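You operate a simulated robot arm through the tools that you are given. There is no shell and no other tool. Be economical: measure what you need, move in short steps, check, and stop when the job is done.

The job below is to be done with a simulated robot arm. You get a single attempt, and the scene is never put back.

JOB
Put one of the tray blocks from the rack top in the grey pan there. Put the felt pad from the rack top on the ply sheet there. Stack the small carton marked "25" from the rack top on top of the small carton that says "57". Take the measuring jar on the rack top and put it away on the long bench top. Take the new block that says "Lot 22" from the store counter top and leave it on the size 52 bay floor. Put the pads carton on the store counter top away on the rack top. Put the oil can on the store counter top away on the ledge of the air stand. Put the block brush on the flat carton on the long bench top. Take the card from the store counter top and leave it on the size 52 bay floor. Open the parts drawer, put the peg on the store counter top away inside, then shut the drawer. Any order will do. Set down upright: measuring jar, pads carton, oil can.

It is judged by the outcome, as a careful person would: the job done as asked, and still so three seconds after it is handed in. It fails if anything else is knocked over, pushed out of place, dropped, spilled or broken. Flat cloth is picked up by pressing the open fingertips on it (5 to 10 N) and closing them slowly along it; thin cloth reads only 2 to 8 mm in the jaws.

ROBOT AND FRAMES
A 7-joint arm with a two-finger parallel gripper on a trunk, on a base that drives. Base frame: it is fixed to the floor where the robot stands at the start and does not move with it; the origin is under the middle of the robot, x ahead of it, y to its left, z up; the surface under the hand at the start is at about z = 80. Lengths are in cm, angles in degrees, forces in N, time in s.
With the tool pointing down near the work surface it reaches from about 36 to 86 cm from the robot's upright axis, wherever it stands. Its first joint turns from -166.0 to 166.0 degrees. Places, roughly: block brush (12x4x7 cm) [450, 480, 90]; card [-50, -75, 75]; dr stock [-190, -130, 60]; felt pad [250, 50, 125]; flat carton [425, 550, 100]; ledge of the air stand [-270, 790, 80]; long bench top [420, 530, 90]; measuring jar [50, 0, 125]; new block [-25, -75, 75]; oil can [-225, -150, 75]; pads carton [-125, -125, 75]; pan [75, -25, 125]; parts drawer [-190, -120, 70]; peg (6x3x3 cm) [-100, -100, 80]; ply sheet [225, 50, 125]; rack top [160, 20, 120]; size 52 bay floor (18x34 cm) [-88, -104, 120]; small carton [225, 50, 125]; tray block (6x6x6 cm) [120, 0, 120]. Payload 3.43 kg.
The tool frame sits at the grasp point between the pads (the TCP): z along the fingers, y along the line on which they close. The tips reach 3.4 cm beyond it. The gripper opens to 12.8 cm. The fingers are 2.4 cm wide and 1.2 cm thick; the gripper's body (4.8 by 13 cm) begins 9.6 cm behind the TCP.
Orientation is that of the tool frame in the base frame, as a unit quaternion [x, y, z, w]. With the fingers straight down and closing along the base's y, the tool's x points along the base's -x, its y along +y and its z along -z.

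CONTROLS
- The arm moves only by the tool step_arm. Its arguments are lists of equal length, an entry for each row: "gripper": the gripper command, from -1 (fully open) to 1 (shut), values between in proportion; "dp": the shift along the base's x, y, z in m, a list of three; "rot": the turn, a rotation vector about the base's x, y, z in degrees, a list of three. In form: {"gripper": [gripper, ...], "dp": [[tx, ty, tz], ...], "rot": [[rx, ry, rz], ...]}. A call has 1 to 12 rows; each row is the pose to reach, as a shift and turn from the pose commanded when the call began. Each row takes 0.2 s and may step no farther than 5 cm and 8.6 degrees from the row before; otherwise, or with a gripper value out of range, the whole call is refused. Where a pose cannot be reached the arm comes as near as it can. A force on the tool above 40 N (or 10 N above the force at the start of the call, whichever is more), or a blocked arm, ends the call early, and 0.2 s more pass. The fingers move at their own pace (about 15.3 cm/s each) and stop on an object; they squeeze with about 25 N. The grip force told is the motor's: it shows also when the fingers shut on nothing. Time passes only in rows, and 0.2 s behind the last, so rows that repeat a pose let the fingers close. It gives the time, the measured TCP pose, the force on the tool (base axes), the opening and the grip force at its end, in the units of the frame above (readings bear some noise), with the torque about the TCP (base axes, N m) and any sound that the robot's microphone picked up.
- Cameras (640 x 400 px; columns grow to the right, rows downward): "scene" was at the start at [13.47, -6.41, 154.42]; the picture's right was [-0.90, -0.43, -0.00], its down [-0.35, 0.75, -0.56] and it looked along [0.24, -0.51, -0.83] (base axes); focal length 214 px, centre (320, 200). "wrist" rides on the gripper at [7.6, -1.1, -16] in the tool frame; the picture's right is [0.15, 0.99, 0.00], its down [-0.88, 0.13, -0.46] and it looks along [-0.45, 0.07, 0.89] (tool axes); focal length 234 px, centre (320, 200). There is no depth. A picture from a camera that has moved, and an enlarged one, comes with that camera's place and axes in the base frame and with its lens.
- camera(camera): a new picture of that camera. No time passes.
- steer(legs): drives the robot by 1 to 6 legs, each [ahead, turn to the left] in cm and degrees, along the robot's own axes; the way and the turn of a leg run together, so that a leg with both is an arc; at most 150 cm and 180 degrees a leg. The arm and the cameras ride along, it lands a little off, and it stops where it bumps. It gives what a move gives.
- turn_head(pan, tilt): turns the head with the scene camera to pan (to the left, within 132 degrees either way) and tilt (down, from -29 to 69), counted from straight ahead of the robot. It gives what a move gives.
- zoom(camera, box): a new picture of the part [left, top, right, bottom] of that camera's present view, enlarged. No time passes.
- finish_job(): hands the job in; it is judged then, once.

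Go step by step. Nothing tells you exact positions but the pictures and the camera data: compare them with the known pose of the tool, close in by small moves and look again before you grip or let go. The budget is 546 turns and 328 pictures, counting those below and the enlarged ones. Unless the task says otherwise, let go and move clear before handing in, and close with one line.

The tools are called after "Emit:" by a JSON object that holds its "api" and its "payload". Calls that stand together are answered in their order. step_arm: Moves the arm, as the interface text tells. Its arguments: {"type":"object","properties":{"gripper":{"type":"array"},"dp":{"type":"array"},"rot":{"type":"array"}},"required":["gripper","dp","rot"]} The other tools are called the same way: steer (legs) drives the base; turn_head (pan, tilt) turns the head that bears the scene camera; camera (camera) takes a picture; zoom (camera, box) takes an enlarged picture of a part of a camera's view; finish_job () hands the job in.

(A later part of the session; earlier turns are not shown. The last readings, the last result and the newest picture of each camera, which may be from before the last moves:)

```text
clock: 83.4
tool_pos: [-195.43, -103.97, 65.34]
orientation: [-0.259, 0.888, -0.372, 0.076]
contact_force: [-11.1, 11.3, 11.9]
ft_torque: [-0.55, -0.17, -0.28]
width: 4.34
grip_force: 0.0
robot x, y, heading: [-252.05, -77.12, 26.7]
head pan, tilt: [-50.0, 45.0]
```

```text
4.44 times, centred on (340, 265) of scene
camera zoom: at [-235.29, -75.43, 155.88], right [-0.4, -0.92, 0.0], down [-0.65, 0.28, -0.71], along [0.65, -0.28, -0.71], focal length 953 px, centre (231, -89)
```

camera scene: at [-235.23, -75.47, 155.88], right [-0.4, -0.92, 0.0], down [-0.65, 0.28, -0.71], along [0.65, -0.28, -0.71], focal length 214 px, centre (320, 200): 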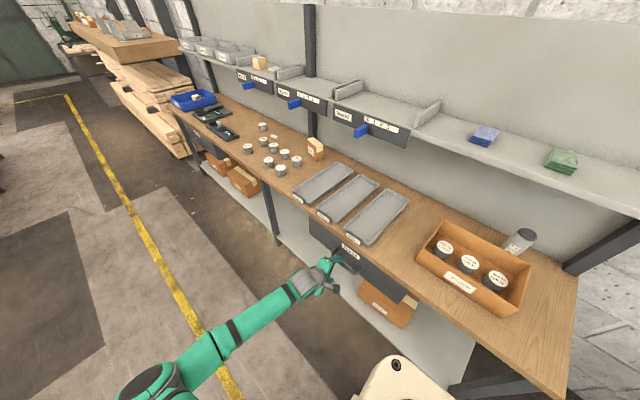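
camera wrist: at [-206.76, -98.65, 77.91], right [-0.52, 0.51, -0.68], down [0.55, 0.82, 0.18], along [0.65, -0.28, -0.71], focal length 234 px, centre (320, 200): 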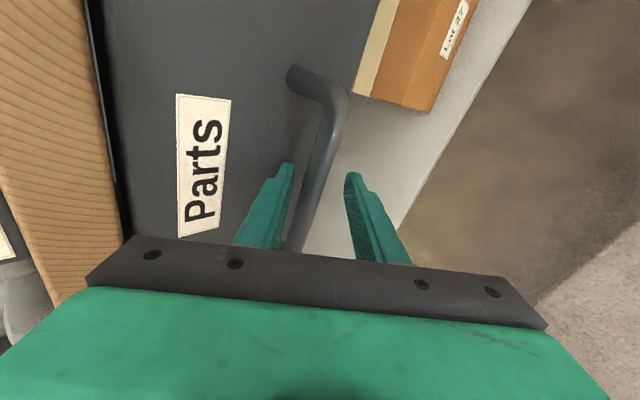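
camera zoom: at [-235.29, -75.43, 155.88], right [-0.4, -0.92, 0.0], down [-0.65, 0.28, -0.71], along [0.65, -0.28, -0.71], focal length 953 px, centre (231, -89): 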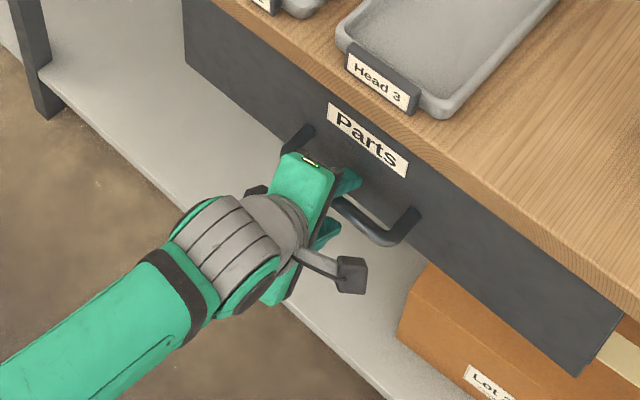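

The tip lightly touches the drawer front; bar is between the fingers. I close and pull gently outward.

Emit:
{"api": "step_arm", "payload": {"gripper": [1, 1, 1, 1], "dp": [[-0.002, 0.003, 0.002], [-0.002, 0.003, 0.002], [-0.002, 0.003, 0.002], [-0.002, 0.003, 0.002]], "rot": [[0, 0, 0], [0, 0, 0], [0, 0, 0], [0, 0, 0]]}}

Emit:
{"api": "camera", "payload": {"camera": "wrist"}}

```text
clock: 84.6
tool_pos: [-195.39, -103.77, 65.65]
orientation: [-0.258, 0.887, -0.375, 0.078]
contact_force: [1.2, -2.9, 0.4]
ft_torque: [0.39, -0.83, -0.86]
width: 1.88
grip_force: 44.7
robot x, y, heading: [-252.34, -77.24, 26.6]
head pan, tilt: [-50.0, 45.0]
stopped in row 4: the force on the tool passed its limit at 40 N (the readings are from after the stop); the commanded pose is now the measured one
```

```text
254 pictures are left
camera wrist: at [-206.79, -98.43, 78.28], right [-0.52, 0.51, -0.69], down [0.55, 0.82, 0.18], along [0.65, -0.28, -0.7], focal length 234 px, centre (320, 200)
```

wrist: 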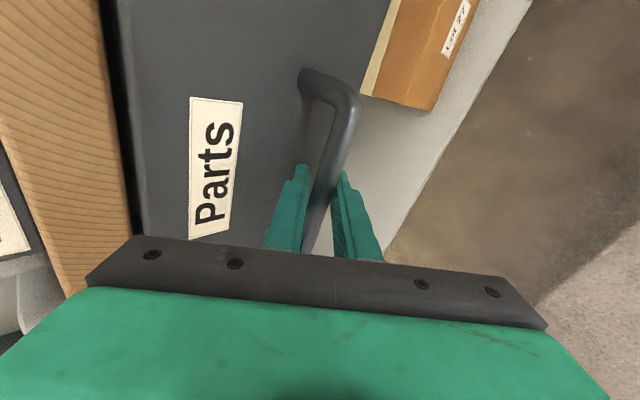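

Bar gripped. Pull along the outward normal.

Emit:
{"api": "step_arm", "payload": {"gripper": [1, 1, 1, 1, 1, 1], "dp": [[-0.009, 0.018, 0], [-0.018, 0.036, 0], [-0.027, 0.053, 0], [-0.036, 0.071, 0], [-0.045, 0.089, 0], [-0.045, 0.089, 0]], "rot": [[0, 0, 0], [0, 0, 0], [0, 0, 0], [0, 0, 0], [0, 0, 0], [0, 0, 0]]}}

Emit:
{"api": "camera", "payload": {"camera": "scene"}}

```text
clock: 85.8
tool_pos: [-199.37, -94.45, 65.86]
orientation: [-0.259, 0.888, -0.371, 0.083]
contact_force: [0.7, 1.9, -1.6]
ft_torque: [0.37, -0.98, -0.59]
width: 1.9
grip_force: 45.4
robot x, y, heading: [-252.1, -76.98, 26.8]
head pan, tilt: [-50.0, 45.0]
stopped in row 6: the force on the tool passed its limit at 41 N (the readings are from after the stop); the commanded pose is now the measured one
```

```text
253 pictures are left
camera scene: at [-235.19, -75.44, 155.88], right [-0.4, -0.92, 0.0], down [-0.65, 0.28, -0.71], along [0.65, -0.28, -0.71], focal length 214 px, centre (320, 200)
```

scene: 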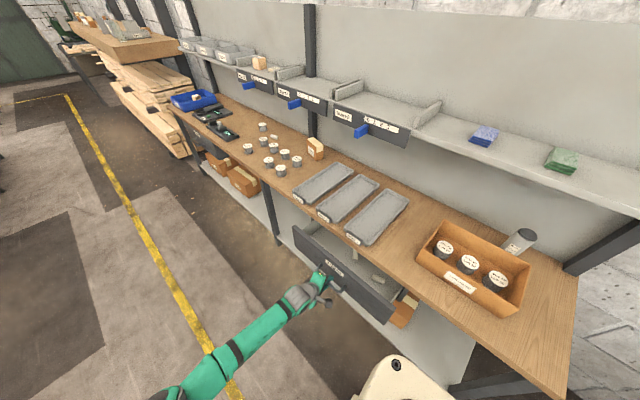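

The drawer is coming out. I pull further.

Emit:
{"api": "step_arm", "payload": {"gripper": [1, 1, 1, 1, 1, 1, 1, 1, 1, 1], "dp": [[-0.006, 0.012, 0], [-0.012, 0.024, 0], [-0.018, 0.036, 0], [-0.024, 0.048, 0], [-0.03, 0.06, 0], [-0.036, 0.071, 0], [-0.042, 0.083, 0], [-0.048, 0.095, 0], [-0.054, 0.107, 0], [-0.058, 0.115, 0]], "rot": [[0, 0, 0], [0, 0, 0], [0, 0, 0], [0, 0, 0], [0, 0, 0], [0, 0, 0], [0, 0, 0], [0, 0, 0], [0, 0, 0], [0, 0, 0]]}}

Emit:
{"api": "camera", "payload": {"camera": "scene"}}

```text
clock: 87.2
tool_pos: [-202.39, -87.54, 65.94]
orientation: [-0.26, 0.887, -0.371, 0.087]
contact_force: [0.4, 0.4, -4.0]
ft_torque: [0.47, -1.18, -0.46]
width: 1.89
grip_force: 44.8
robot x, y, heading: [-252.07, -76.52, 26.7]
head pan, tilt: [-50.0, 45.0]
stopped in row 6: the force on the tool passed its limit at 40 N (the readings are from after the stop); the commanded pose is now the measured one
```

```text
252 pictures are left
camera scene: at [-235.17, -75.43, 155.88], right [-0.4, -0.92, 0.0], down [-0.65, 0.28, -0.71], along [0.65, -0.28, -0.71], focal length 214 px, centre (320, 200)
```

scene: 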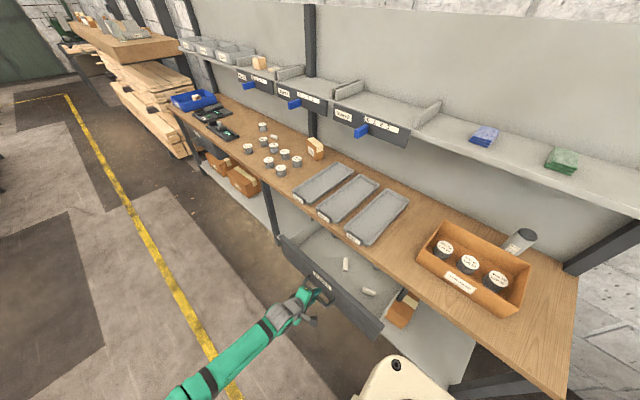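

Open about 17 cm with pegs visible inside. I release and back out along the finger axis.

Emit:
{"api": "step_arm", "payload": {"gripper": [0.6, 0.35, 0.3, 0.3, 0.3, 0.3, 0.3, 0.3], "dp": [[0, 0, 0], [0, 0, 0], [0, 0, 0], [-0.01, 0.019, 0.022], [-0.02, 0.038, 0.044], [-0.03, 0.055, 0.07], [-0.035, 0.06, 0.11], [-0.04, 0.06, 0.15]], "rot": [[0, 0, 0], [0, 0, 0], [0, 0, 0], [0, 0, 0], [0, 0, 0], [0, 0, 0], [0, 0, 0], [0, 0, 0]]}}

Emit:
{"api": "camera", "payload": {"camera": "scene"}}

Emit:
{"api": "camera", "payload": {"camera": "wrist"}}

```text
clock: 89.0
tool_pos: [-206.42, -81.58, 80.88]
orientation: [-0.262, 0.886, -0.372, 0.086]
contact_force: [0.2, -0.6, -0.3]
ft_torque: [0.03, -0.01, 0.03]
width: 4.46
grip_force: 0.0
robot x, y, heading: [-251.84, -76.9, 26.6]
head pan, tilt: [-50.0, 45.0]
```

```text
251 pictures are left
camera scene: at [-235.17, -75.43, 155.88], right [-0.4, -0.92, 0.0], down [-0.65, 0.28, -0.71], along [0.65, -0.28, -0.71], focal length 214 px, centre (320, 200)
```

scene: 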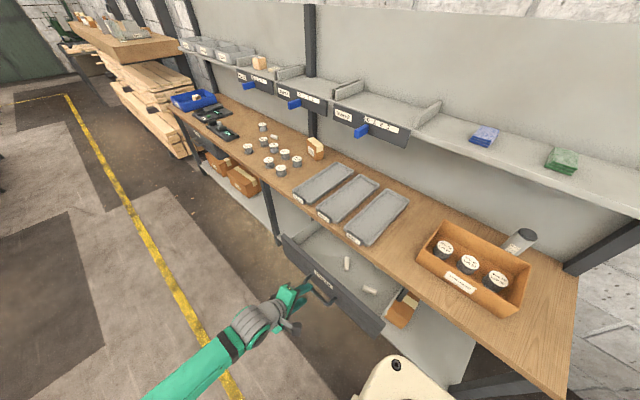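

```text
250 pictures are left
camera wrist: at [-217.95, -76.45, 93.24], right [-0.52, 0.5, -0.69], down [0.54, 0.82, 0.19], along [0.66, -0.27, -0.7], focal length 234 px, centre (320, 200)
```

wrist: 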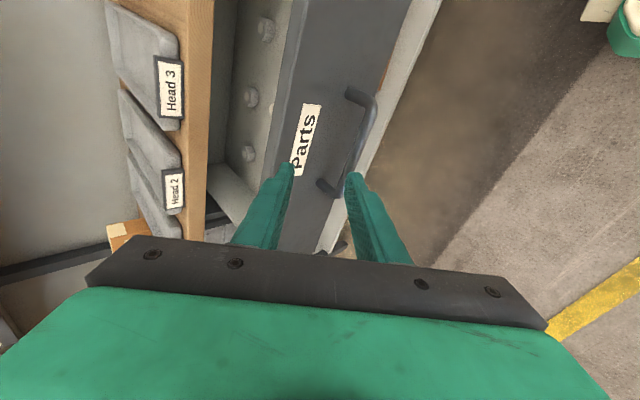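

Now the peg. I raise the hand, then drive forward past the drawer and ease toward the counter.

Emit:
{"api": "step_arm", "payload": {"gripper": [0.3, 0, -0.5, -1, -1, -1, -1, -1], "dp": [[-0.01, 0.01, 0.04], [-0.01, 0.02, 0.08], [-0.01, 0.02, 0.12], [-0.01, 0.02, 0.16], [-0.01, 0.02, 0.2], [-0.01, 0.02, 0.24], [-0.01, 0.02, 0.28], [-0.01, 0.02, 0.3]], "rot": [[0, 0, 0], [0, 0, 0], [0, 0, 0], [0, 0, 0], [0, 0, 0], [0, 0, 0], [0, 0, 0], [0, 0, 0]]}}

Emit:
{"api": "steer", "payload": {"legs": [[56, 0], [40, -25], [40, 25]]}}

Emit:
{"api": "turn_head", "payload": {"pan": -80, "tilt": 45}}

Emit:
{"api": "camera", "payload": {"camera": "scene"}}

Emit:
{"api": "camera", "payload": {"camera": "wrist"}}

```text
clock: 90.8
tool_pos: [-207.41, -79.48, 110.94]
orientation: [-0.261, 0.887, -0.372, 0.086]
contact_force: [0.9, 0.0, -0.1]
ft_torque: [-0.03, 0.02, 0.01]
width: 12.79
grip_force: 0.0
robot x, y, heading: [-252.36, -77.01, 26.5]
head pan, tilt: [-50.0, 45.0]
```

```text
clock: 98.2
tool_pos: [-79.67, -34.45, 110.9]
orientation: [-0.261, 0.887, -0.372, 0.086]
contact_force: [-0.4, -0.1, 0.0]
ft_torque: [0.0, 0.0, 0.0]
width: 12.82
grip_force: 0.0
robot x, y, heading: [-124.35, -32.27, 26.6]
head pan, tilt: [-50.0, 45.0]
```

```text
clock: 99.2
tool_pos: [-79.7, -34.41, 110.96]
orientation: [-0.261, 0.887, -0.371, 0.086]
contact_force: [-0.7, -0.4, 0.5]
ft_torque: [0.03, -0.02, 0.01]
width: 12.82
grip_force: 0.1
robot x, y, heading: [-124.32, -31.9, 26.6]
head pan, tilt: [-80.0, 45.0]
```

```text
249 pictures are left
camera scene: at [-110.07, -33.78, 155.88], right [-0.8, -0.6, 0.0], down [-0.42, 0.57, -0.71], along [0.42, -0.57, -0.71], focal length 214 px, centre (320, 200)
```

scene: 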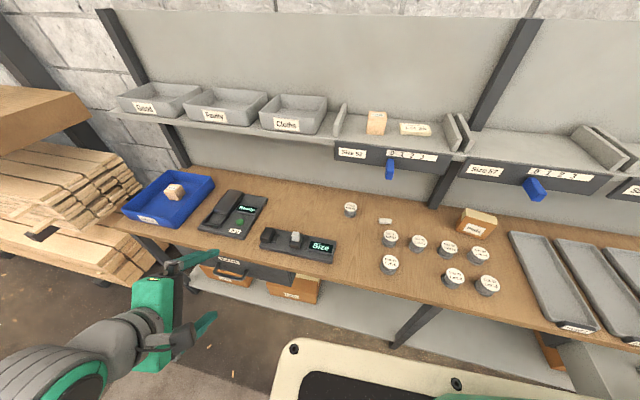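

```text
248 pictures are left
camera wrist: at [-91.23, -29.38, 123.34], right [-0.52, 0.5, -0.69], down [0.54, 0.82, 0.19], along [0.66, -0.27, -0.7], focal length 234 px, centre (320, 200)
```

wrist: 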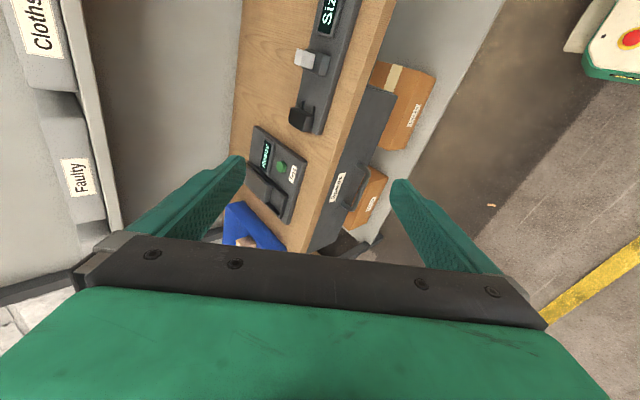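

Emit:
{"api": "zoom", "payload": {"camera": "scene", "box": [330, 190, 430, 280]}}

```text
4.44 times, centred on (380, 235) of scene
camera zoom: at [-110.07, -33.78, 155.88], right [-0.8, -0.6, 0.0], down [-0.42, 0.57, -0.71], along [0.42, -0.57, -0.71], focal length 953 px, centre (53, 44)
```

zoom: 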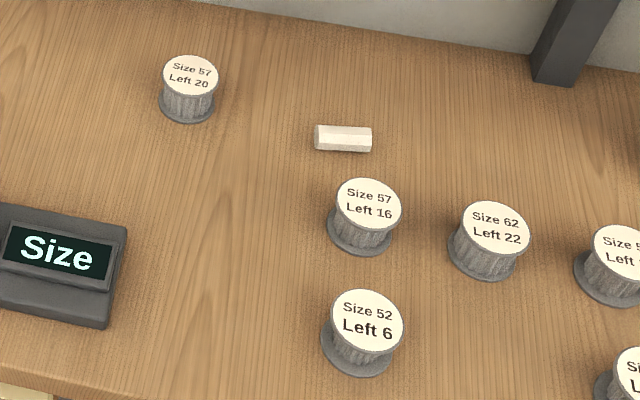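

The peg is at about (-97,-100), axis at ~36°. I rotate the hand about its own axis so it closes along the peg's length, as worked before for the block.

Emit:
{"api": "step_arm", "payload": {"gripper": [-1, -1, -1, -1, -1, -1, -1, -1, -1, -1, -1, -1], "dp": [[0, 0, 0.01], [0, 0, 0.01], [0, 0, 0.01], [0, 0, 0.01], [0, 0, 0.01], [0, 0, 0.01], [0, 0, 0.01], [0, 0, 0.01], [0, 0, 0.01], [0, 0, 0.01], [0, 0, 0.01], [0, 0, 0.01]], "rot": [[2.68, -4.75, -5.5], [5.36, -9.5, -11], [8.04, -14.25, -16.5], [10.72, -19, -22], [13.4, -23.75, -27.5], [16.08, -28.5, -33], [18.76, -33.25, -38.5], [21.44, -38, -44], [24.12, -42.75, -49.5], [26.8, -47.5, -55], [29.48, -52.25, -60.5], [32.16, -57, -66]]}}

Emit:
{"api": "camera", "payload": {"camera": "wrist"}}

```text
clock: 101.8
tool_pos: [-79.74, -34.48, 111.92]
orientation: [0.437, 0.815, -0.204, 0.322]
contact_force: [1.0, 0.2, 0.4]
ft_torque: [-0.02, 0.0, 0.03]
width: 12.78
grip_force: 0.0
out of reach, approached as far as the arm can: row 12
robot x, y, heading: [-124.41, -31.63, 26.5]
head pan, tilt: [-80.0, 45.0]
```

```text
246 pictures are left
camera wrist: at [-89.28, -20.95, 117.97], right [0.77, 0.61, -0.15], down [0.31, -0.16, 0.94], along [0.55, -0.77, -0.32], focal length 234 px, centre (320, 200)
```

wrist: 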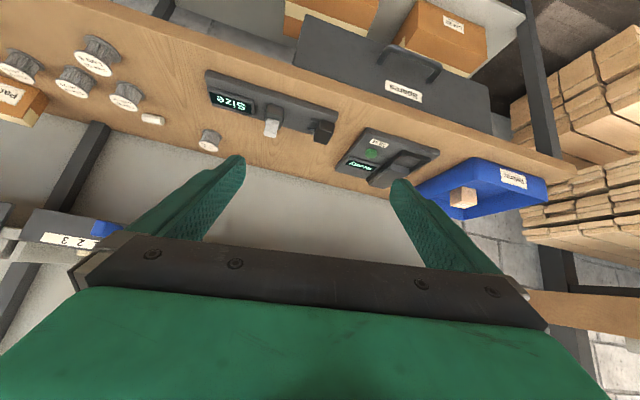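

Emit:
{"api": "step_arm", "payload": {"gripper": [-1, -1, -1, -1, -1, -1, -1, -1, -0.7, -0.5, -0.4, -0.4], "dp": [[-0.018, -0.042, 0], [-0.037, -0.084, 0], [-0.056, -0.126, 0], [-0.074, -0.168, -0.0], [-0.093, -0.21, -0.005], [-0.111, -0.252, -0.01], [-0.13, -0.294, -0.015], [-0.149, -0.336, -0.02], [-0.167, -0.378, -0.03], [-0.186, -0.42, -0.04], [-0.204, -0.462, -0.055], [-0.223, -0.505, -0.07]], "rot": [[1, 0.6, 0.5], [2, 1.2, 1], [3, 1.8, 1.5], [4, 2.4, 2], [5, 3, 2.5], [5.9, 3.7, 3], [5.9, 3.7, 3], [5.9, 3.7, 3], [5.9, 3.7, 3], [5.9, 3.7, 3], [5.9, 3.7, 3], [5.9, 3.7, 3]]}}

Emit:
{"api": "camera", "payload": {"camera": "wrist"}}

Emit:
{"api": "camera", "payload": {"camera": "scene"}}

```text
clock: 104.4
tool_pos: [-101.91, -85.1, 104.8]
orientation: [0.424, 0.846, -0.168, 0.277]
contact_force: [0.1, 1.3, 0.0]
ft_torque: [-0.03, 0.04, -0.01]
width: 8.95
grip_force: 0.0
out of reach, approached as far as the arm can: row 1, 2, 3, 4, 5, 6, 7, 8
robot x, y, heading: [-124.51, -31.81, 26.3]
head pan, tilt: [-80.0, 45.0]
```

```text
245 pictures are left
camera wrist: at [-111.8, -72.85, 112.83], right [0.73, 0.67, -0.14], down [0.39, -0.24, 0.89], along [0.56, -0.7, -0.43], focal length 234 px, centre (320, 200)
```

wrist: 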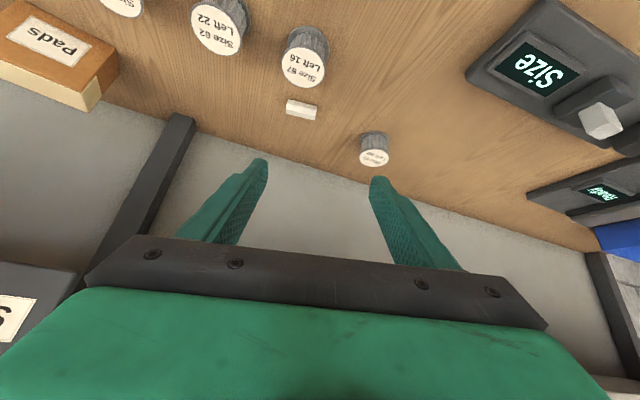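

```text
244 pictures are left
camera scene: at [-110.04, -33.75, 155.88], right [-0.8, -0.6, 0.0], down [-0.42, 0.57, -0.71], along [0.42, -0.57, -0.71], focal length 214 px, centre (320, 200)
```

scene: 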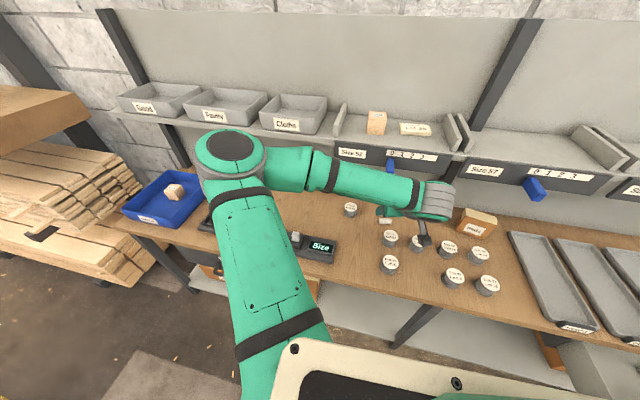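

Emit:
{"api": "step_arm", "payload": {"gripper": [-0.4, -0.4, -0.4, -0.4, -0.4, -0.4], "dp": [[0.001, -0.028, -0.04], [0.002, -0.056, -0.085], [0.004, -0.085, -0.125], [0.015, -0.102, -0.155], [0.026, -0.119, -0.182], [0.033, -0.13, -0.2]], "rot": [[0, 0, -0.5], [0, 0, -1], [0, 0, -1.5], [0, 0, -2], [0, 0, -2], [0, 0, -2]]}}

Emit:
{"api": "camera", "payload": {"camera": "wrist"}}

```text
refused: row 2 steps farther than a row can; nothing moved
```

```text
243 pictures are left
camera wrist: at [-111.8, -72.85, 112.83], right [0.73, 0.67, -0.14], down [0.39, -0.24, 0.89], along [0.56, -0.7, -0.43], focal length 234 px, centre (320, 200)
```

wrist: 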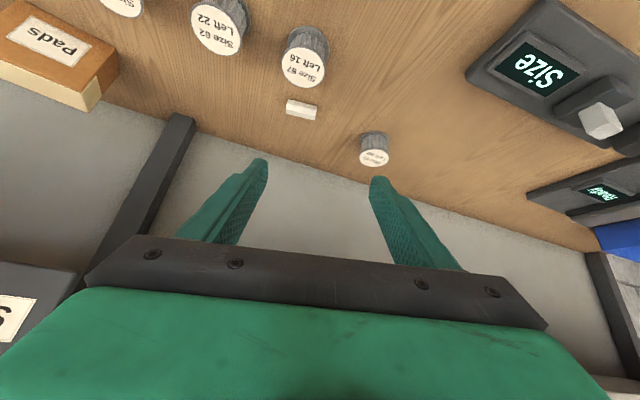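

Emit:
{"api": "step_arm", "payload": {"gripper": [-0.4, -0.4, -0.4, -0.4, -0.4, -0.4, -0.4], "dp": [[0.001, -0.025, -0.037], [0.002, -0.048, -0.073], [0.003, -0.07, -0.106], [0.006, -0.09, -0.134], [0.015, -0.105, -0.16], [0.026, -0.119, -0.182], [0.033, -0.13, -0.2]], "rot": [[0, 0, -0.5], [0, 0, -1], [0, 0, -1.5], [0, 0, -2], [0, 0, -2], [0, 0, -2], [0, 0, -2]]}}

Emit:
{"api": "camera", "payload": {"camera": "wrist"}}

Emit:
{"api": "zoom", "payload": {"camera": "scene", "box": [330, 160, 450, 280]}}

```text
clock: 106.0
tool_pos: [-98.56, -98.09, 84.81]
orientation: [0.439, 0.839, -0.172, 0.273]
contact_force: [0.4, 0.5, -0.7]
ft_torque: [0.04, -0.05, 0.02]
width: 8.99
grip_force: 0.0
robot x, y, heading: [-124.41, -31.66, 26.6]
head pan, tilt: [-80.0, 45.0]
```

```text
242 pictures are left
camera wrist: at [-108.03, -85.39, 92.86], right [0.75, 0.64, -0.14], down [0.38, -0.25, 0.89], along [0.54, -0.72, -0.43], focal length 234 px, centre (320, 200)
```

wrist: 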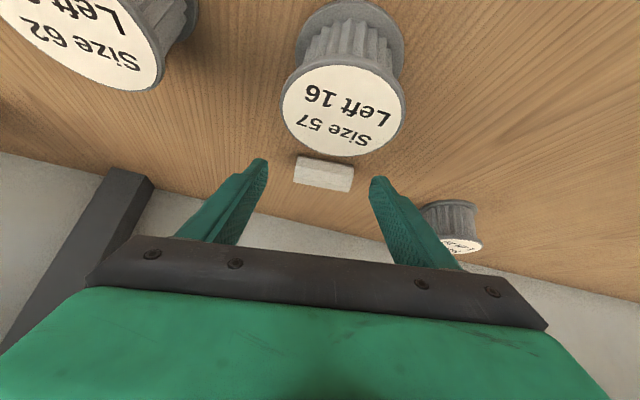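

```text
3.33 times, centred on (390, 220) of scene
camera zoom: at [-110.08, -33.81, 155.88], right [-0.8, -0.6, 0.0], down [-0.42, 0.57, -0.71], along [0.42, -0.57, -0.71], focal length 715 px, centre (87, 133)
```

zoom: 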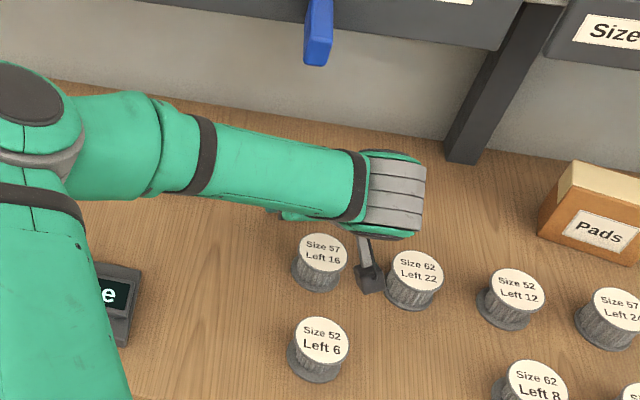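

Peg is centred between the tips. I go the last centimetre and close.

Emit:
{"api": "step_arm", "payload": {"gripper": [-0.4, -0.4, -0.4, 0.1, 1, 1, 1], "dp": [[0.003, -0.003, -0.005], [0.006, -0.006, -0.009], [0.006, -0.006, -0.011], [0.006, -0.006, -0.011], [0.006, -0.006, -0.011], [0.006, -0.006, -0.011], [0.006, -0.006, -0.011]], "rot": [[0, 0, 0], [0, 0, 0], [0, 0, 0], [0, 0, 0], [0, 0, 0], [0, 0, 0], [0, 0, 0]]}}

Emit:
{"api": "camera", "payload": {"camera": "wrist"}}

```text
clock: 107.6
tool_pos: [-98.1, -98.74, 83.73]
orientation: [0.439, 0.838, -0.172, 0.275]
contact_force: [0.6, -0.4, 0.2]
ft_torque: [0.02, -0.03, -0.01]
width: 5.16
grip_force: 25.0
robot x, y, heading: [-124.56, -32.05, 26.7]
head pan, tilt: [-80.0, 45.0]
```

```text
240 pictures are left
camera wrist: at [-107.51, -85.99, 91.82], right [0.75, 0.64, -0.14], down [0.38, -0.25, 0.89], along [0.54, -0.72, -0.43], focal length 234 px, centre (320, 200)
```

wrist: 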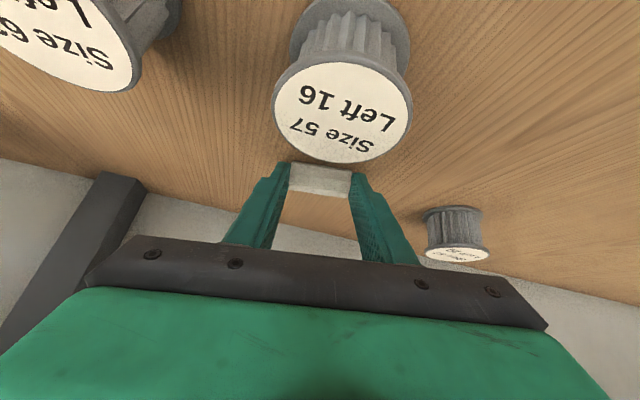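

Peg gripped. I lift it out from under the shelf.

Emit:
{"api": "step_arm", "payload": {"gripper": [1, 1, 1, 1, 1, 1, 1, 1, 1, 1], "dp": [[0, 0, 0.025], [-0.003, 0.006, 0.055], [-0.015, 0.03, 0.09], [-0.027, 0.06, 0.12], [-0.04, 0.09, 0.15], [-0.055, 0.12, 0.18], [-0.07, 0.15, 0.21], [-0.085, 0.18, 0.24], [-0.1, 0.21, 0.27], [-0.115, 0.24, 0.28]], "rot": [[0, 0, 0], [0, 0, 0], [0, 0, 0], [0, 0, 0], [0, 0, 0], [0, 0, 0], [0, 0, 0], [0, 0, 0], [0, 0, 0], [0, 0, 0]]}}

Emit:
{"api": "camera", "payload": {"camera": "wrist"}}

```text
clock: 109.8
tool_pos: [-109.44, -74.44, 111.85]
orientation: [0.438, 0.839, -0.172, 0.273]
contact_force: [-0.1, 1.2, -0.6]
ft_torque: [0.05, 0.03, 0.02]
width: 5.14
grip_force: 25.1
robot x, y, heading: [-123.95, -32.43, 26.9]
head pan, tilt: [-80.0, 45.0]
```

```text
239 pictures are left
camera wrist: at [-118.88, -61.92, 119.87], right [0.75, 0.64, -0.14], down [0.38, -0.25, 0.89], along [0.54, -0.72, -0.43], focal length 234 px, centre (320, 200)
```

wrist: 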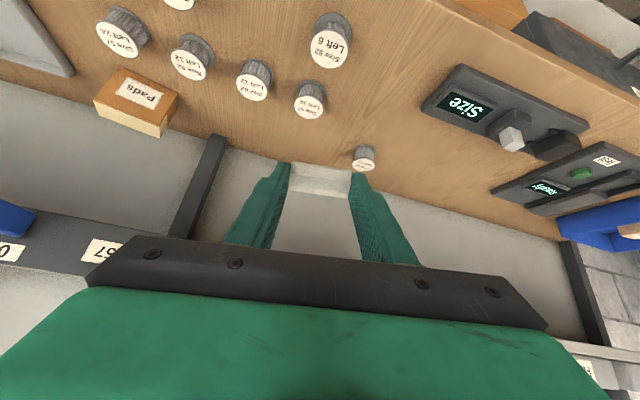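

Emit:
{"api": "steer", "payload": {"legs": [[-40, -25], [-40, 25], [-52, 0]]}}

Emit:
{"api": "turn_head", "payload": {"pan": -60, "tilt": 50}}

Emit:
{"api": "camera", "payload": {"camera": "scene"}}

Emit:
{"api": "camera", "payload": {"camera": "wrist"}}

```text
clock: 117.0
tool_pos: [-231.95, -117.31, 111.82]
orientation: [0.436, 0.84, -0.172, 0.274]
contact_force: [0.9, -0.2, -0.1]
ft_torque: [0.03, 0.03, -0.01]
width: 5.13
grip_force: 25.1
robot x, y, heading: [-247.14, -74.64, 27.1]
head pan, tilt: [-80.0, 45.0]
```

```text
clock: 117.8
tool_pos: [-232.11, -117.36, 111.88]
orientation: [0.436, 0.84, -0.172, 0.274]
contact_force: [0.2, 0.2, -0.5]
ft_torque: [0.0, 0.01, -0.01]
width: 5.12
grip_force: 25.0
robot x, y, heading: [-247.21, -74.62, 26.8]
head pan, tilt: [-60.0, 50.0]
```

```text
238 pictures are left
camera scene: at [-231.31, -74.28, 155.19], right [-0.55, -0.84, 0.0], down [-0.64, 0.42, -0.64], along [0.54, -0.35, -0.77], focal length 214 px, centre (320, 200)
```

scene: 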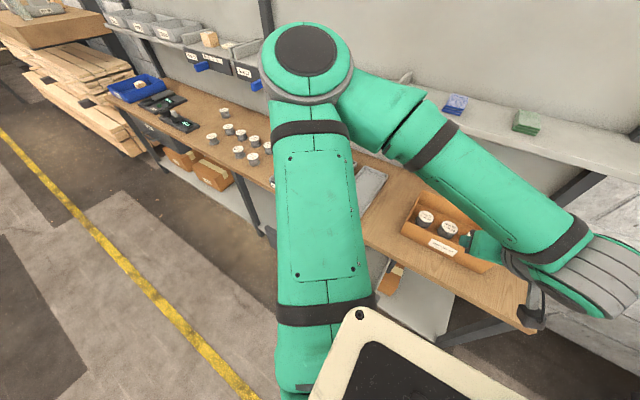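

```text
237 pictures are left
camera wrist: at [-241.5, -104.74, 119.86], right [0.75, 0.65, -0.14], down [0.38, -0.25, 0.89], along [0.54, -0.72, -0.43], focal length 234 px, centre (320, 200)
```

wrist: 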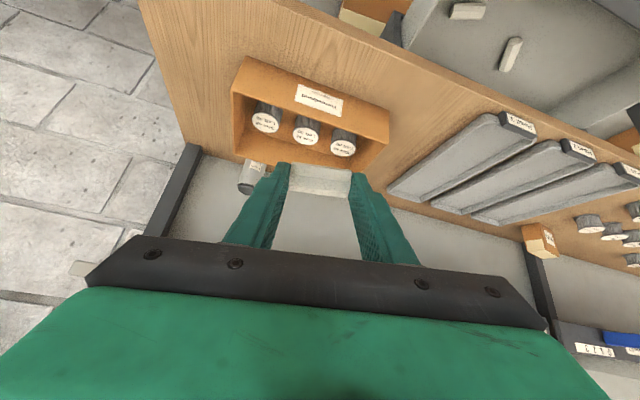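

Emit:
{"api": "step_arm", "payload": {"gripper": [1, 1, 1, 1, 1, 1, 1, 1, 1, 1], "dp": [[0.035, 0.017, 0], [0.07, 0.034, 0], [0.105, 0.051, 0], [0.14, 0.068, 0], [0.175, 0.085, 0], [0.21, 0.102, -0.01], [0.245, 0.12, -0.02], [0.28, 0.138, -0.03], [0.31, 0.152, -0.04], [0.335, 0.166, -0.06]], "rot": [[4, 2.7, 0], [8, 5.4, 0], [12, 8.1, 0], [16, 10.8, 0], [20, 13.5, 0], [24, 16.2, 0], [28, 19, 0], [31.3, 21.2, 0], [31.3, 21.2, 0], [31.3, 21.2, 0]]}}

Emit:
{"api": "camera", "payload": {"camera": "scene"}}

Emit:
{"api": "camera", "payload": {"camera": "wrist"}}

```text
clock: 120.0
tool_pos: [-198.68, -100.54, 105.88]
orientation: [0.455, 0.89, -0.016, -0.011]
contact_force: [-0.6, -0.6, -1.3]
ft_torque: [0.03, 0.01, 0.0]
width: 5.12
grip_force: 25.2
robot x, y, heading: [-247.25, -74.68, 27.0]
head pan, tilt: [-60.0, 50.0]
```

```text
236 pictures are left
camera scene: at [-231.32, -74.28, 155.19], right [-0.55, -0.84, 0.0], down [-0.64, 0.42, -0.64], along [0.54, -0.35, -0.77], focal length 214 px, centre (320, 200)
```

scene: 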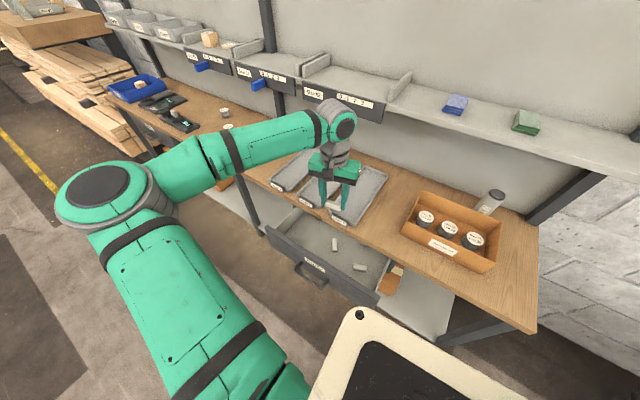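

```text
235 pictures are left
camera wrist: at [-203.43, -94.81, 121.89], right [0.72, 0.7, -0.04], down [0.64, -0.63, 0.45], along [0.29, -0.34, -0.89], focal length 234 px, centre (320, 200)
```

wrist: 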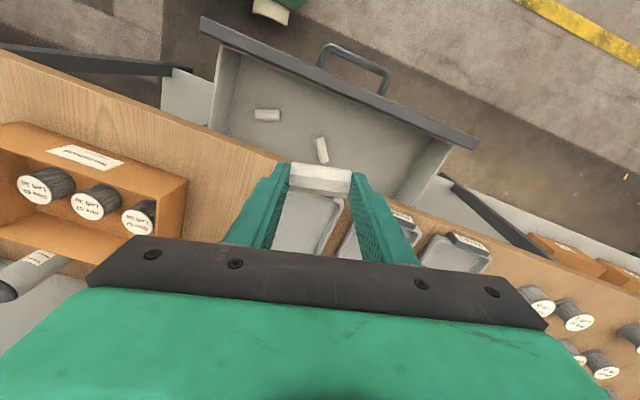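

Clear view into the drawer. I place the peg in the free area toward its near end; first descend to just above the drawer.

Emit:
{"api": "step_arm", "payload": {"gripper": [1, 1, 1, 1, 1, 1, 1, 1], "dp": [[0.027, 0.014, 0], [0.054, 0.028, -0.01], [0.08, 0.042, -0.03], [0.08, 0.042, -0.07], [0.08, 0.042, -0.11], [0.08, 0.042, -0.15], [0.08, 0.042, -0.19], [0.08, 0.042, -0.23]], "rot": [[0, 0, -3], [0, 0, -6], [0, 0, -9], [0, 0, -9], [0, 0, -9], [0, 0, -9], [0, 0, -9], [0, 0, -9]]}}

Emit:
{"api": "camera", "payload": {"camera": "scene"}}

Emit:
{"api": "camera", "payload": {"camera": "wrist"}}

```text
clock: 121.8
tool_pos: [-190.43, -96.46, 82.74]
orientation: [0.524, 0.851, -0.016, -0.011]
contact_force: [-0.2, -0.2, -1.4]
ft_torque: [0.02, -0.03, -0.01]
width: 5.15
grip_force: 25.1
robot x, y, heading: [-247.43, -74.54, 26.9]
head pan, tilt: [-60.0, 50.0]
```

```text
234 pictures are left
camera scene: at [-231.3, -74.26, 155.19], right [-0.55, -0.84, 0.0], down [-0.64, 0.42, -0.64], along [0.54, -0.35, -0.77], focal length 214 px, centre (320, 200)
```

scene: 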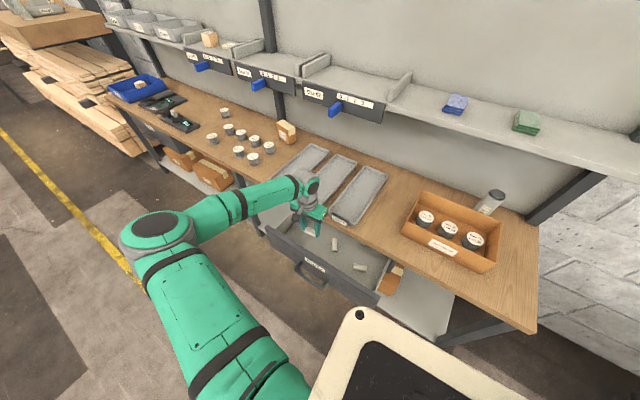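

```text
233 pictures are left
camera wrist: at [-194.37, -89.95, 98.81], right [0.82, 0.58, -0.04], down [0.53, -0.72, 0.45], along [0.23, -0.39, -0.89], focal length 234 px, centre (320, 200)
```

wrist: 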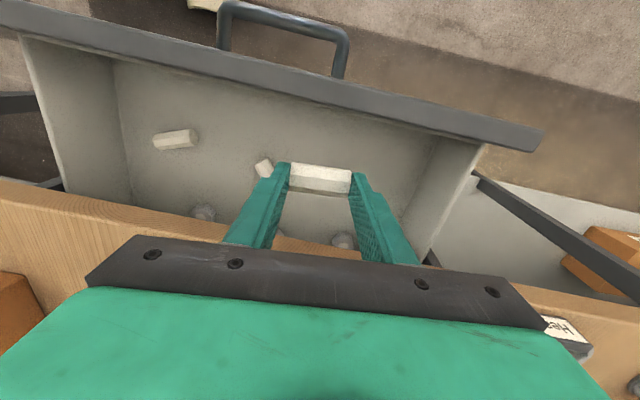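

Emit:
{"api": "step_arm", "payload": {"gripper": [1, 1, 1, 1, 1, 1], "dp": [[0.013, 0.018, -0.02], [0.013, 0.018, -0.05], [0.013, 0.018, -0.09], [0.013, 0.018, -0.125], [0.013, 0.018, -0.145], [0.013, 0.018, -0.155]], "rot": [[0, 0, 0], [0, 0, 0], [0, 0, 0], [0, 0, 0], [0, 0, 0], [0, 0, 0]]}}

Emit:
{"api": "camera", "payload": {"camera": "wrist"}}

Emit:
{"api": "zoom", "payload": {"camera": "scene", "box": [240, 150, 400, 310]}}

```text
clock: 123.2
tool_pos: [-189.17, -94.7, 67.19]
orientation: [0.524, 0.852, -0.016, -0.011]
contact_force: [0.0, -0.5, -2.0]
ft_torque: [-0.02, -0.02, 0.02]
width: 5.14
grip_force: 25.2
robot x, y, heading: [-246.8, -74.97, 27.1]
head pan, tilt: [-60.0, 50.0]
```

```text
232 pictures are left
camera wrist: at [-193.09, -88.27, 83.24], right [0.82, 0.58, -0.04], down [0.53, -0.72, 0.45], along [0.23, -0.39, -0.89], focal length 234 px, centre (320, 200)
```

wrist: 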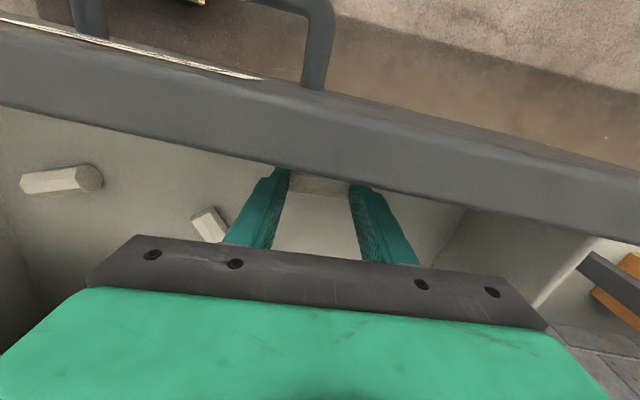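

```text
2.50 times, centred on (320, 230) of scene
camera zoom: at [-231.29, -74.26, 155.19], right [-0.55, -0.84, 0.0], down [-0.64, 0.42, -0.64], along [0.54, -0.35, -0.77], focal length 536 px, centre (320, 125)
```

zoom: 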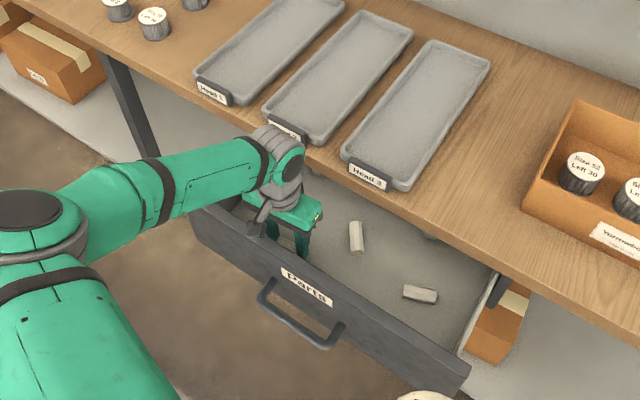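

Emit:
{"api": "step_arm", "payload": {"gripper": [1, 1, 1, 1, 1, 1, 1], "dp": [[0, 0, -0.005], [0, 0, -0.01], [0, 0, -0.014], [0, 0, -0.018], [0, 0, -0.021], [0, 0, -0.024], [0, 0, -0.027]], "rot": [[0, 0, 0], [0, 0, 0], [0, 0, 0], [0, 0, 0], [0, 0, 0], [0, 0, 0], [0, 0, 0]]}}

Emit:
{"api": "zoom", "payload": {"camera": "scene", "box": [260, 190, 380, 290]}}

```text
clock: 124.4
tool_pos: [-188.95, -94.97, 65.48]
orientation: [0.523, 0.852, -0.017, -0.009]
contact_force: [-3.1, -1.7, 9.0]
ft_torque: [0.07, -0.12, 0.0]
width: 5.15
grip_force: 25.1
robot x, y, heading: [-247.27, -74.88, 27.0]
head pan, tilt: [-60.0, 50.0]
stopped in row 6: the force on the tool passed its limit at 46 N (the readings are from after the stop); the commanded pose is now the measured one
```

```text
4.00 times, centred on (320, 240) of scene
camera zoom: at [-231.33, -74.26, 155.19], right [-0.55, -0.84, 0.0], down [-0.64, 0.42, -0.64], along [0.54, -0.35, -0.77], focal length 858 px, centre (320, 40)
```

zoom: 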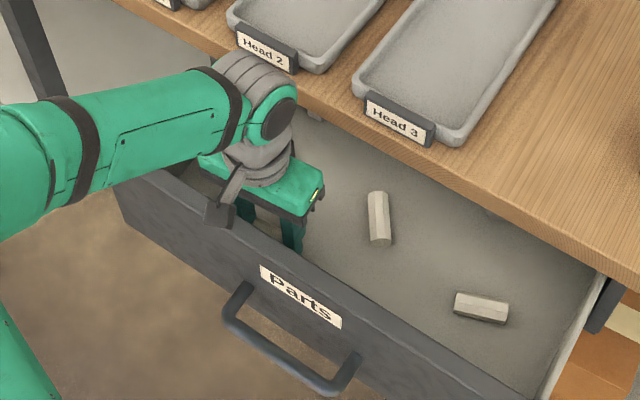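

Contact on the drawer floor. Release and rise.

Emit:
{"api": "step_arm", "payload": {"gripper": [0, -0.2, -0.2, -0.2, -0.2, -0.2, -0.2, -0.2, -0.2], "dp": [[0, 0, 0.001], [0, 0, 0.001], [0, 0, 0.02], [0, 0, 0.06], [0, 0, 0.1], [0, 0, 0.14], [0, 0, 0.18], [0, 0, 0.22], [0, 0, 0.26]], "rot": [[0, 0, 0], [0, 0, 0], [0, 0, 0], [0, 0, 0], [0, 0, 0], [0, 0, 0], [0, 0, 0], [0, 0, 0], [0, 0, 0]]}}

Emit:
{"api": "camera", "payload": {"camera": "wrist"}}

```text
clock: 126.4
tool_pos: [-189.12, -94.65, 91.51]
orientation: [0.523, 0.852, -0.015, -0.009]
contact_force: [-0.3, -0.2, 0.7]
ft_torque: [0.03, 0.04, 0.04]
width: 7.69
grip_force: 0.1
robot x, y, heading: [-246.77, -74.6, 27.0]
head pan, tilt: [-60.0, 50.0]
```

```text
229 pictures are left
camera wrist: at [-193.16, -88.16, 107.41], right [0.82, 0.58, -0.04], down [0.53, -0.72, 0.45], along [0.23, -0.39, -0.89], focal length 234 px, centre (320, 200)
```

wrist: 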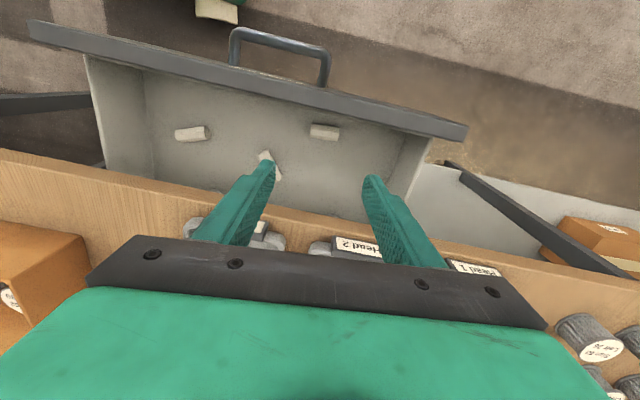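

Peg lies flat in the drawer. Now I close the fingers and move to the outside of the handle to push the drawer shut.

Emit:
{"api": "step_arm", "payload": {"gripper": [0.5, 1, 1, 1, 1, 1], "dp": [[-0.01, 0.04, 0], [-0.04, 0.075, 0], [-0.08, 0.1, 0], [-0.12, 0.115, 0], [-0.16, 0.116, 0], [-0.165, 0.118, -0.02]], "rot": [[0, 0, 0], [0, 0, 0], [0, 0, 0], [0, 0, 0], [0, 0, 0], [0, 0, 0]]}}

Emit:
{"api": "camera", "payload": {"camera": "wrist"}}

Emit:
{"api": "camera", "payload": {"camera": "scene"}}

```text
clock: 127.8
tool_pos: [-205.69, -82.92, 89.35]
orientation: [0.523, 0.852, -0.017, -0.01]
contact_force: [-0.2, 0.3, -0.3]
ft_torque: [0.01, 0.02, 0.0]
width: 0.0
grip_force: 25.4
robot x, y, heading: [-247.49, -75.05, 26.7]
head pan, tilt: [-60.0, 50.0]
```

```text
228 pictures are left
camera wrist: at [-209.62, -76.41, 105.39], right [0.82, 0.58, -0.04], down [0.53, -0.72, 0.45], along [0.23, -0.39, -0.89], focal length 234 px, centre (320, 200)
```

wrist: 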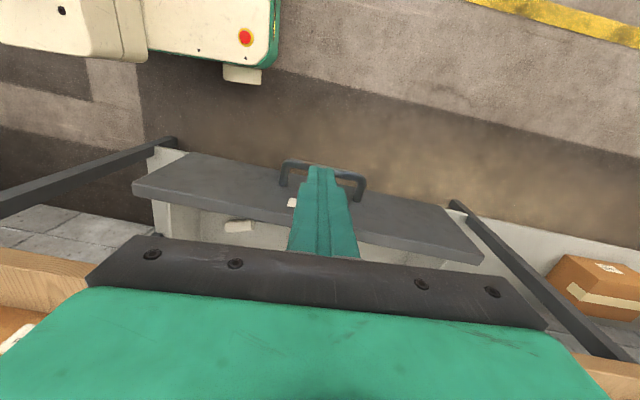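

```text
227 pictures are left
camera scene: at [-231.3, -74.26, 155.19], right [-0.55, -0.84, 0.0], down [-0.64, 0.42, -0.64], along [0.54, -0.35, -0.77], focal length 214 px, centre (320, 200)
```

scene: 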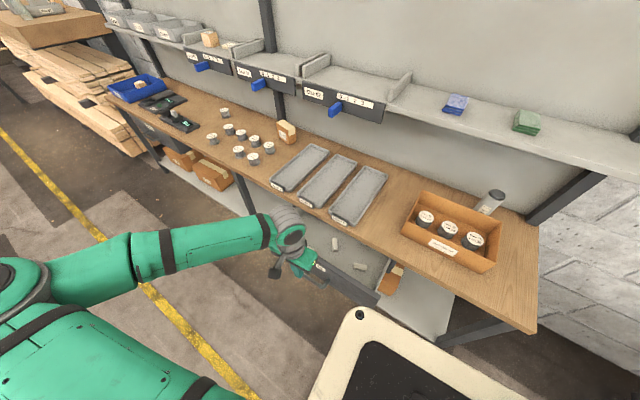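

Emit:
{"api": "step_arm", "payload": {"gripper": [1, 1, 1, 1, 1, 1, 1], "dp": [[0, 0, -0.04], [0, 0, -0.08], [0, 0, -0.12], [0, 0, -0.16], [0, 0, -0.2], [0, 0, -0.235], [0.009, -0.018, -0.24]], "rot": [[0, 0, 0], [0, 0, 0], [0, 0, 0], [0, 0, 0], [0, 0, 0], [0, 0, 0], [0, 0, 0]]}}

Emit:
{"api": "camera", "payload": {"camera": "wrist"}}

Emit:
{"api": "zoom", "payload": {"camera": "scene", "box": [220, 190, 380, 310]}}

```text
clock: 129.4
tool_pos: [-204.77, -85.0, 65.58]
orientation: [0.523, 0.852, -0.017, -0.009]
contact_force: [0.1, 0.6, -0.4]
ft_torque: [0.0, 0.02, 0.0]
width: 0.0
grip_force: 24.9
robot x, y, heading: [-247.07, -75.11, 27.1]
head pan, tilt: [-60.0, 50.0]
```

```text
226 pictures are left
camera wrist: at [-208.63, -78.5, 81.49], right [0.82, 0.58, -0.04], down [0.53, -0.72, 0.45], along [0.23, -0.39, -0.89], focal length 234 px, centre (320, 200)
```

wrist: 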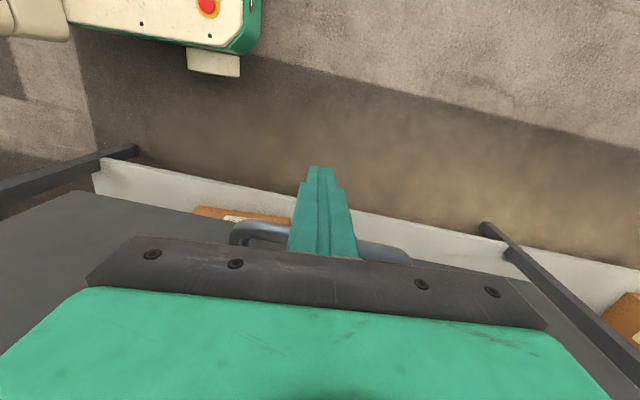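

```text
3.33 times, centred on (300, 250) of scene
camera zoom: at [-231.3, -74.25, 155.19], right [-0.55, -0.84, 0.0], down [-0.64, 0.42, -0.64], along [0.54, -0.35, -0.77], focal length 715 px, centre (387, 33)
```

zoom: 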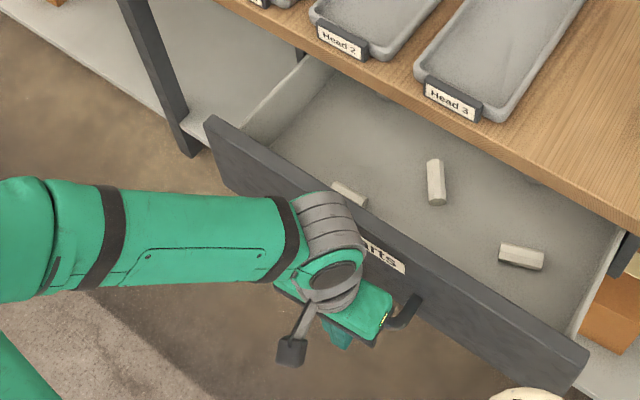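

Emit:
{"api": "step_arm", "payload": {"gripper": [1, 1, 1, 1, 1, 1, 1, 1, 1, 1], "dp": [[0.008, -0.016, 0], [0.016, -0.032, 0], [0.023, -0.045, 0], [0.031, -0.06, 0], [0.038, -0.075, 0], [0.046, -0.09, 0], [0.053, -0.105, 0], [0.061, -0.12, 0], [0.069, -0.135, 0], [0.076, -0.15, 0]], "rot": [[0, 0, 0], [0, 0, 0], [0, 0, 0], [0, 0, 0], [0, 0, 0], [0, 0, 0], [0, 0, 0], [0, 0, 0], [0, 0, 0], [0, 0, 0]]}}

Emit:
{"api": "zoom", "payload": {"camera": "scene", "box": [220, 150, 420, 310]}}

```text
clock: 131.6
tool_pos: [-196.77, -99.92, 65.37]
orientation: [0.523, 0.852, -0.017, -0.009]
contact_force: [-0.8, -0.3, -0.5]
ft_torque: [0.03, 0.07, -0.01]
width: 0.0
grip_force: 24.3
robot x, y, heading: [-247.38, -75.1, 26.9]
head pan, tilt: [-60.0, 50.0]
```

```text
2.50 times, centred on (320, 230) of scene
camera zoom: at [-231.3, -74.26, 155.19], right [-0.55, -0.84, 0.0], down [-0.64, 0.42, -0.64], along [0.54, -0.35, -0.77], focal length 536 px, centre (320, 125)
```

zoom: 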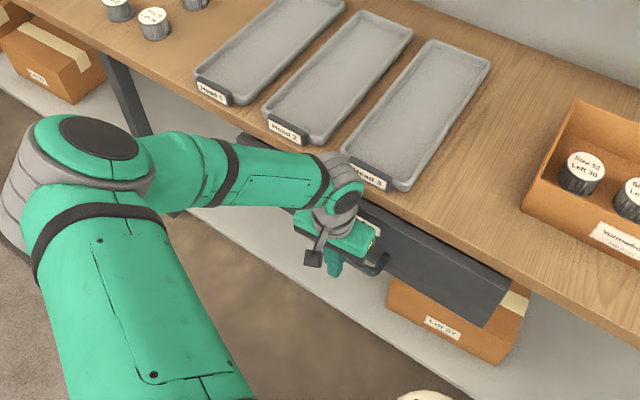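

Emit:
{"api": "step_arm", "payload": {"gripper": [1, 1, 1, 1, 1, 1], "dp": [[0.004, -0.008, 0], [0.007, -0.014, 0], [0.01, -0.02, 0], [0.013, -0.025, 0], [0.015, -0.03, 0], [0.018, -0.036, 0]], "rot": [[0, 0, 0], [0, 0, 0], [0, 0, 0], [0, 0, 0], [0, 0, 0], [0, 0, 0]]}}

Emit:
{"api": "zoom", "payload": {"camera": "scene", "box": [220, 150, 420, 310]}}

```text
clock: 132.9
tool_pos: [-195.79, -102.42, 65.41]
orientation: [0.524, 0.852, -0.014, -0.015]
contact_force: [-7.9, 9.7, 16.4]
ft_torque: [-0.43, 0.03, -0.25]
width: 0.0
grip_force: 24.6
robot x, y, heading: [-247.28, -74.81, 27.0]
head pan, tilt: [-60.0, 50.0]
stopped in row 6: the force on the tool passed its limit at 51 N (the readings are from after the stop); the commanded pose is now the measured one
```

```text
2.50 times, centred on (320, 230) of scene
camera zoom: at [-231.35, -74.23, 155.19], right [-0.55, -0.84, 0.0], down [-0.64, 0.42, -0.64], along [0.54, -0.35, -0.77], focal length 536 px, centre (320, 125)
```

zoom: 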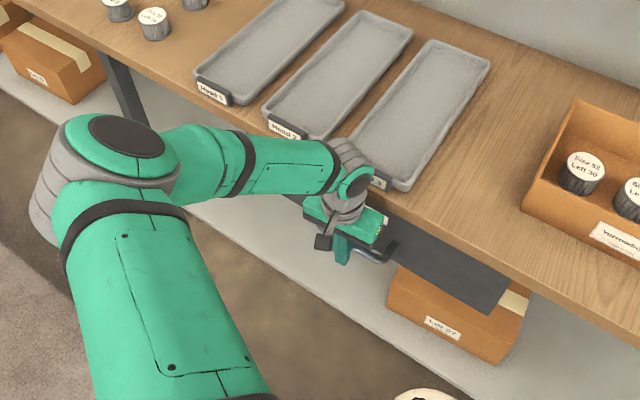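

Resistance reached — likely fully shut. I back off, raise and check.

Emit:
{"api": "step_arm", "payload": {"gripper": [1, 1, 1, 1, 1, 1, 1, 1], "dp": [[-0.009, 0.018, 0], [-0.027, 0.053, 0], [-0.035, 0.07, 0.03], [-0.035, 0.07, 0.08], [-0.035, 0.07, 0.13], [-0.035, 0.07, 0.18], [-0.035, 0.07, 0.23], [-0.035, 0.07, 0.27]], "rot": [[0, 0, 0], [0, 0, 0], [0, 0, 0], [0, 0, 0], [0, 0, 0], [0, 0, 0], [0, 0, 0], [0, 0, 0]]}}

Emit:
{"api": "camera", "payload": {"camera": "wrist"}}

Emit:
{"api": "zoom", "payload": {"camera": "scene", "box": [240, 150, 440, 310]}}

```text
clock: 134.7
tool_pos: [-199.37, -95.28, 92.42]
orientation: [0.523, 0.852, -0.013, -0.015]
contact_force: [0.4, 1.1, -0.4]
ft_torque: [0.03, -0.01, -0.01]
width: 0.01
grip_force: 24.9
robot x, y, heading: [-246.89, -74.61, 26.7]
head pan, tilt: [-60.0, 50.0]
```

```text
222 pictures are left
camera wrist: at [-203.17, -88.92, 108.42], right [0.82, 0.58, -0.04], down [0.53, -0.72, 0.44], along [0.23, -0.38, -0.9], focal length 234 px, centre (320, 200)
```

wrist: 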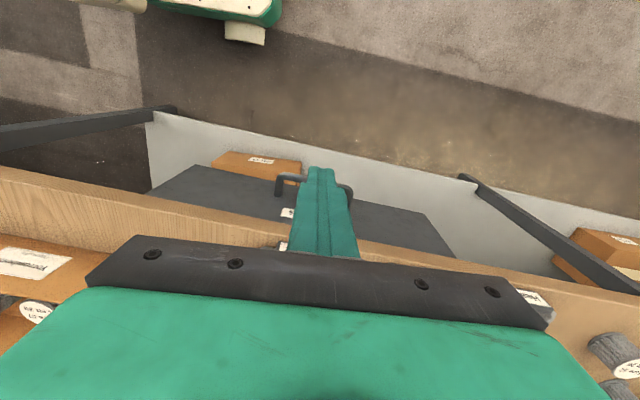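

```text
2.50 times, centred on (340, 230) of scene
camera zoom: at [-231.29, -74.27, 155.19], right [-0.55, -0.84, 0.0], down [-0.64, 0.42, -0.64], along [0.54, -0.35, -0.77], focal length 536 px, centre (270, 125)
```

zoom: 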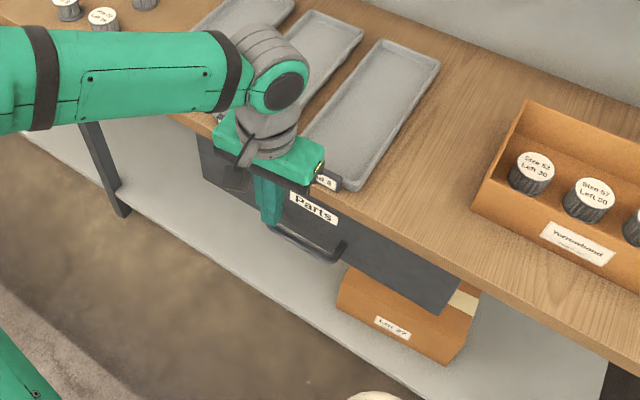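

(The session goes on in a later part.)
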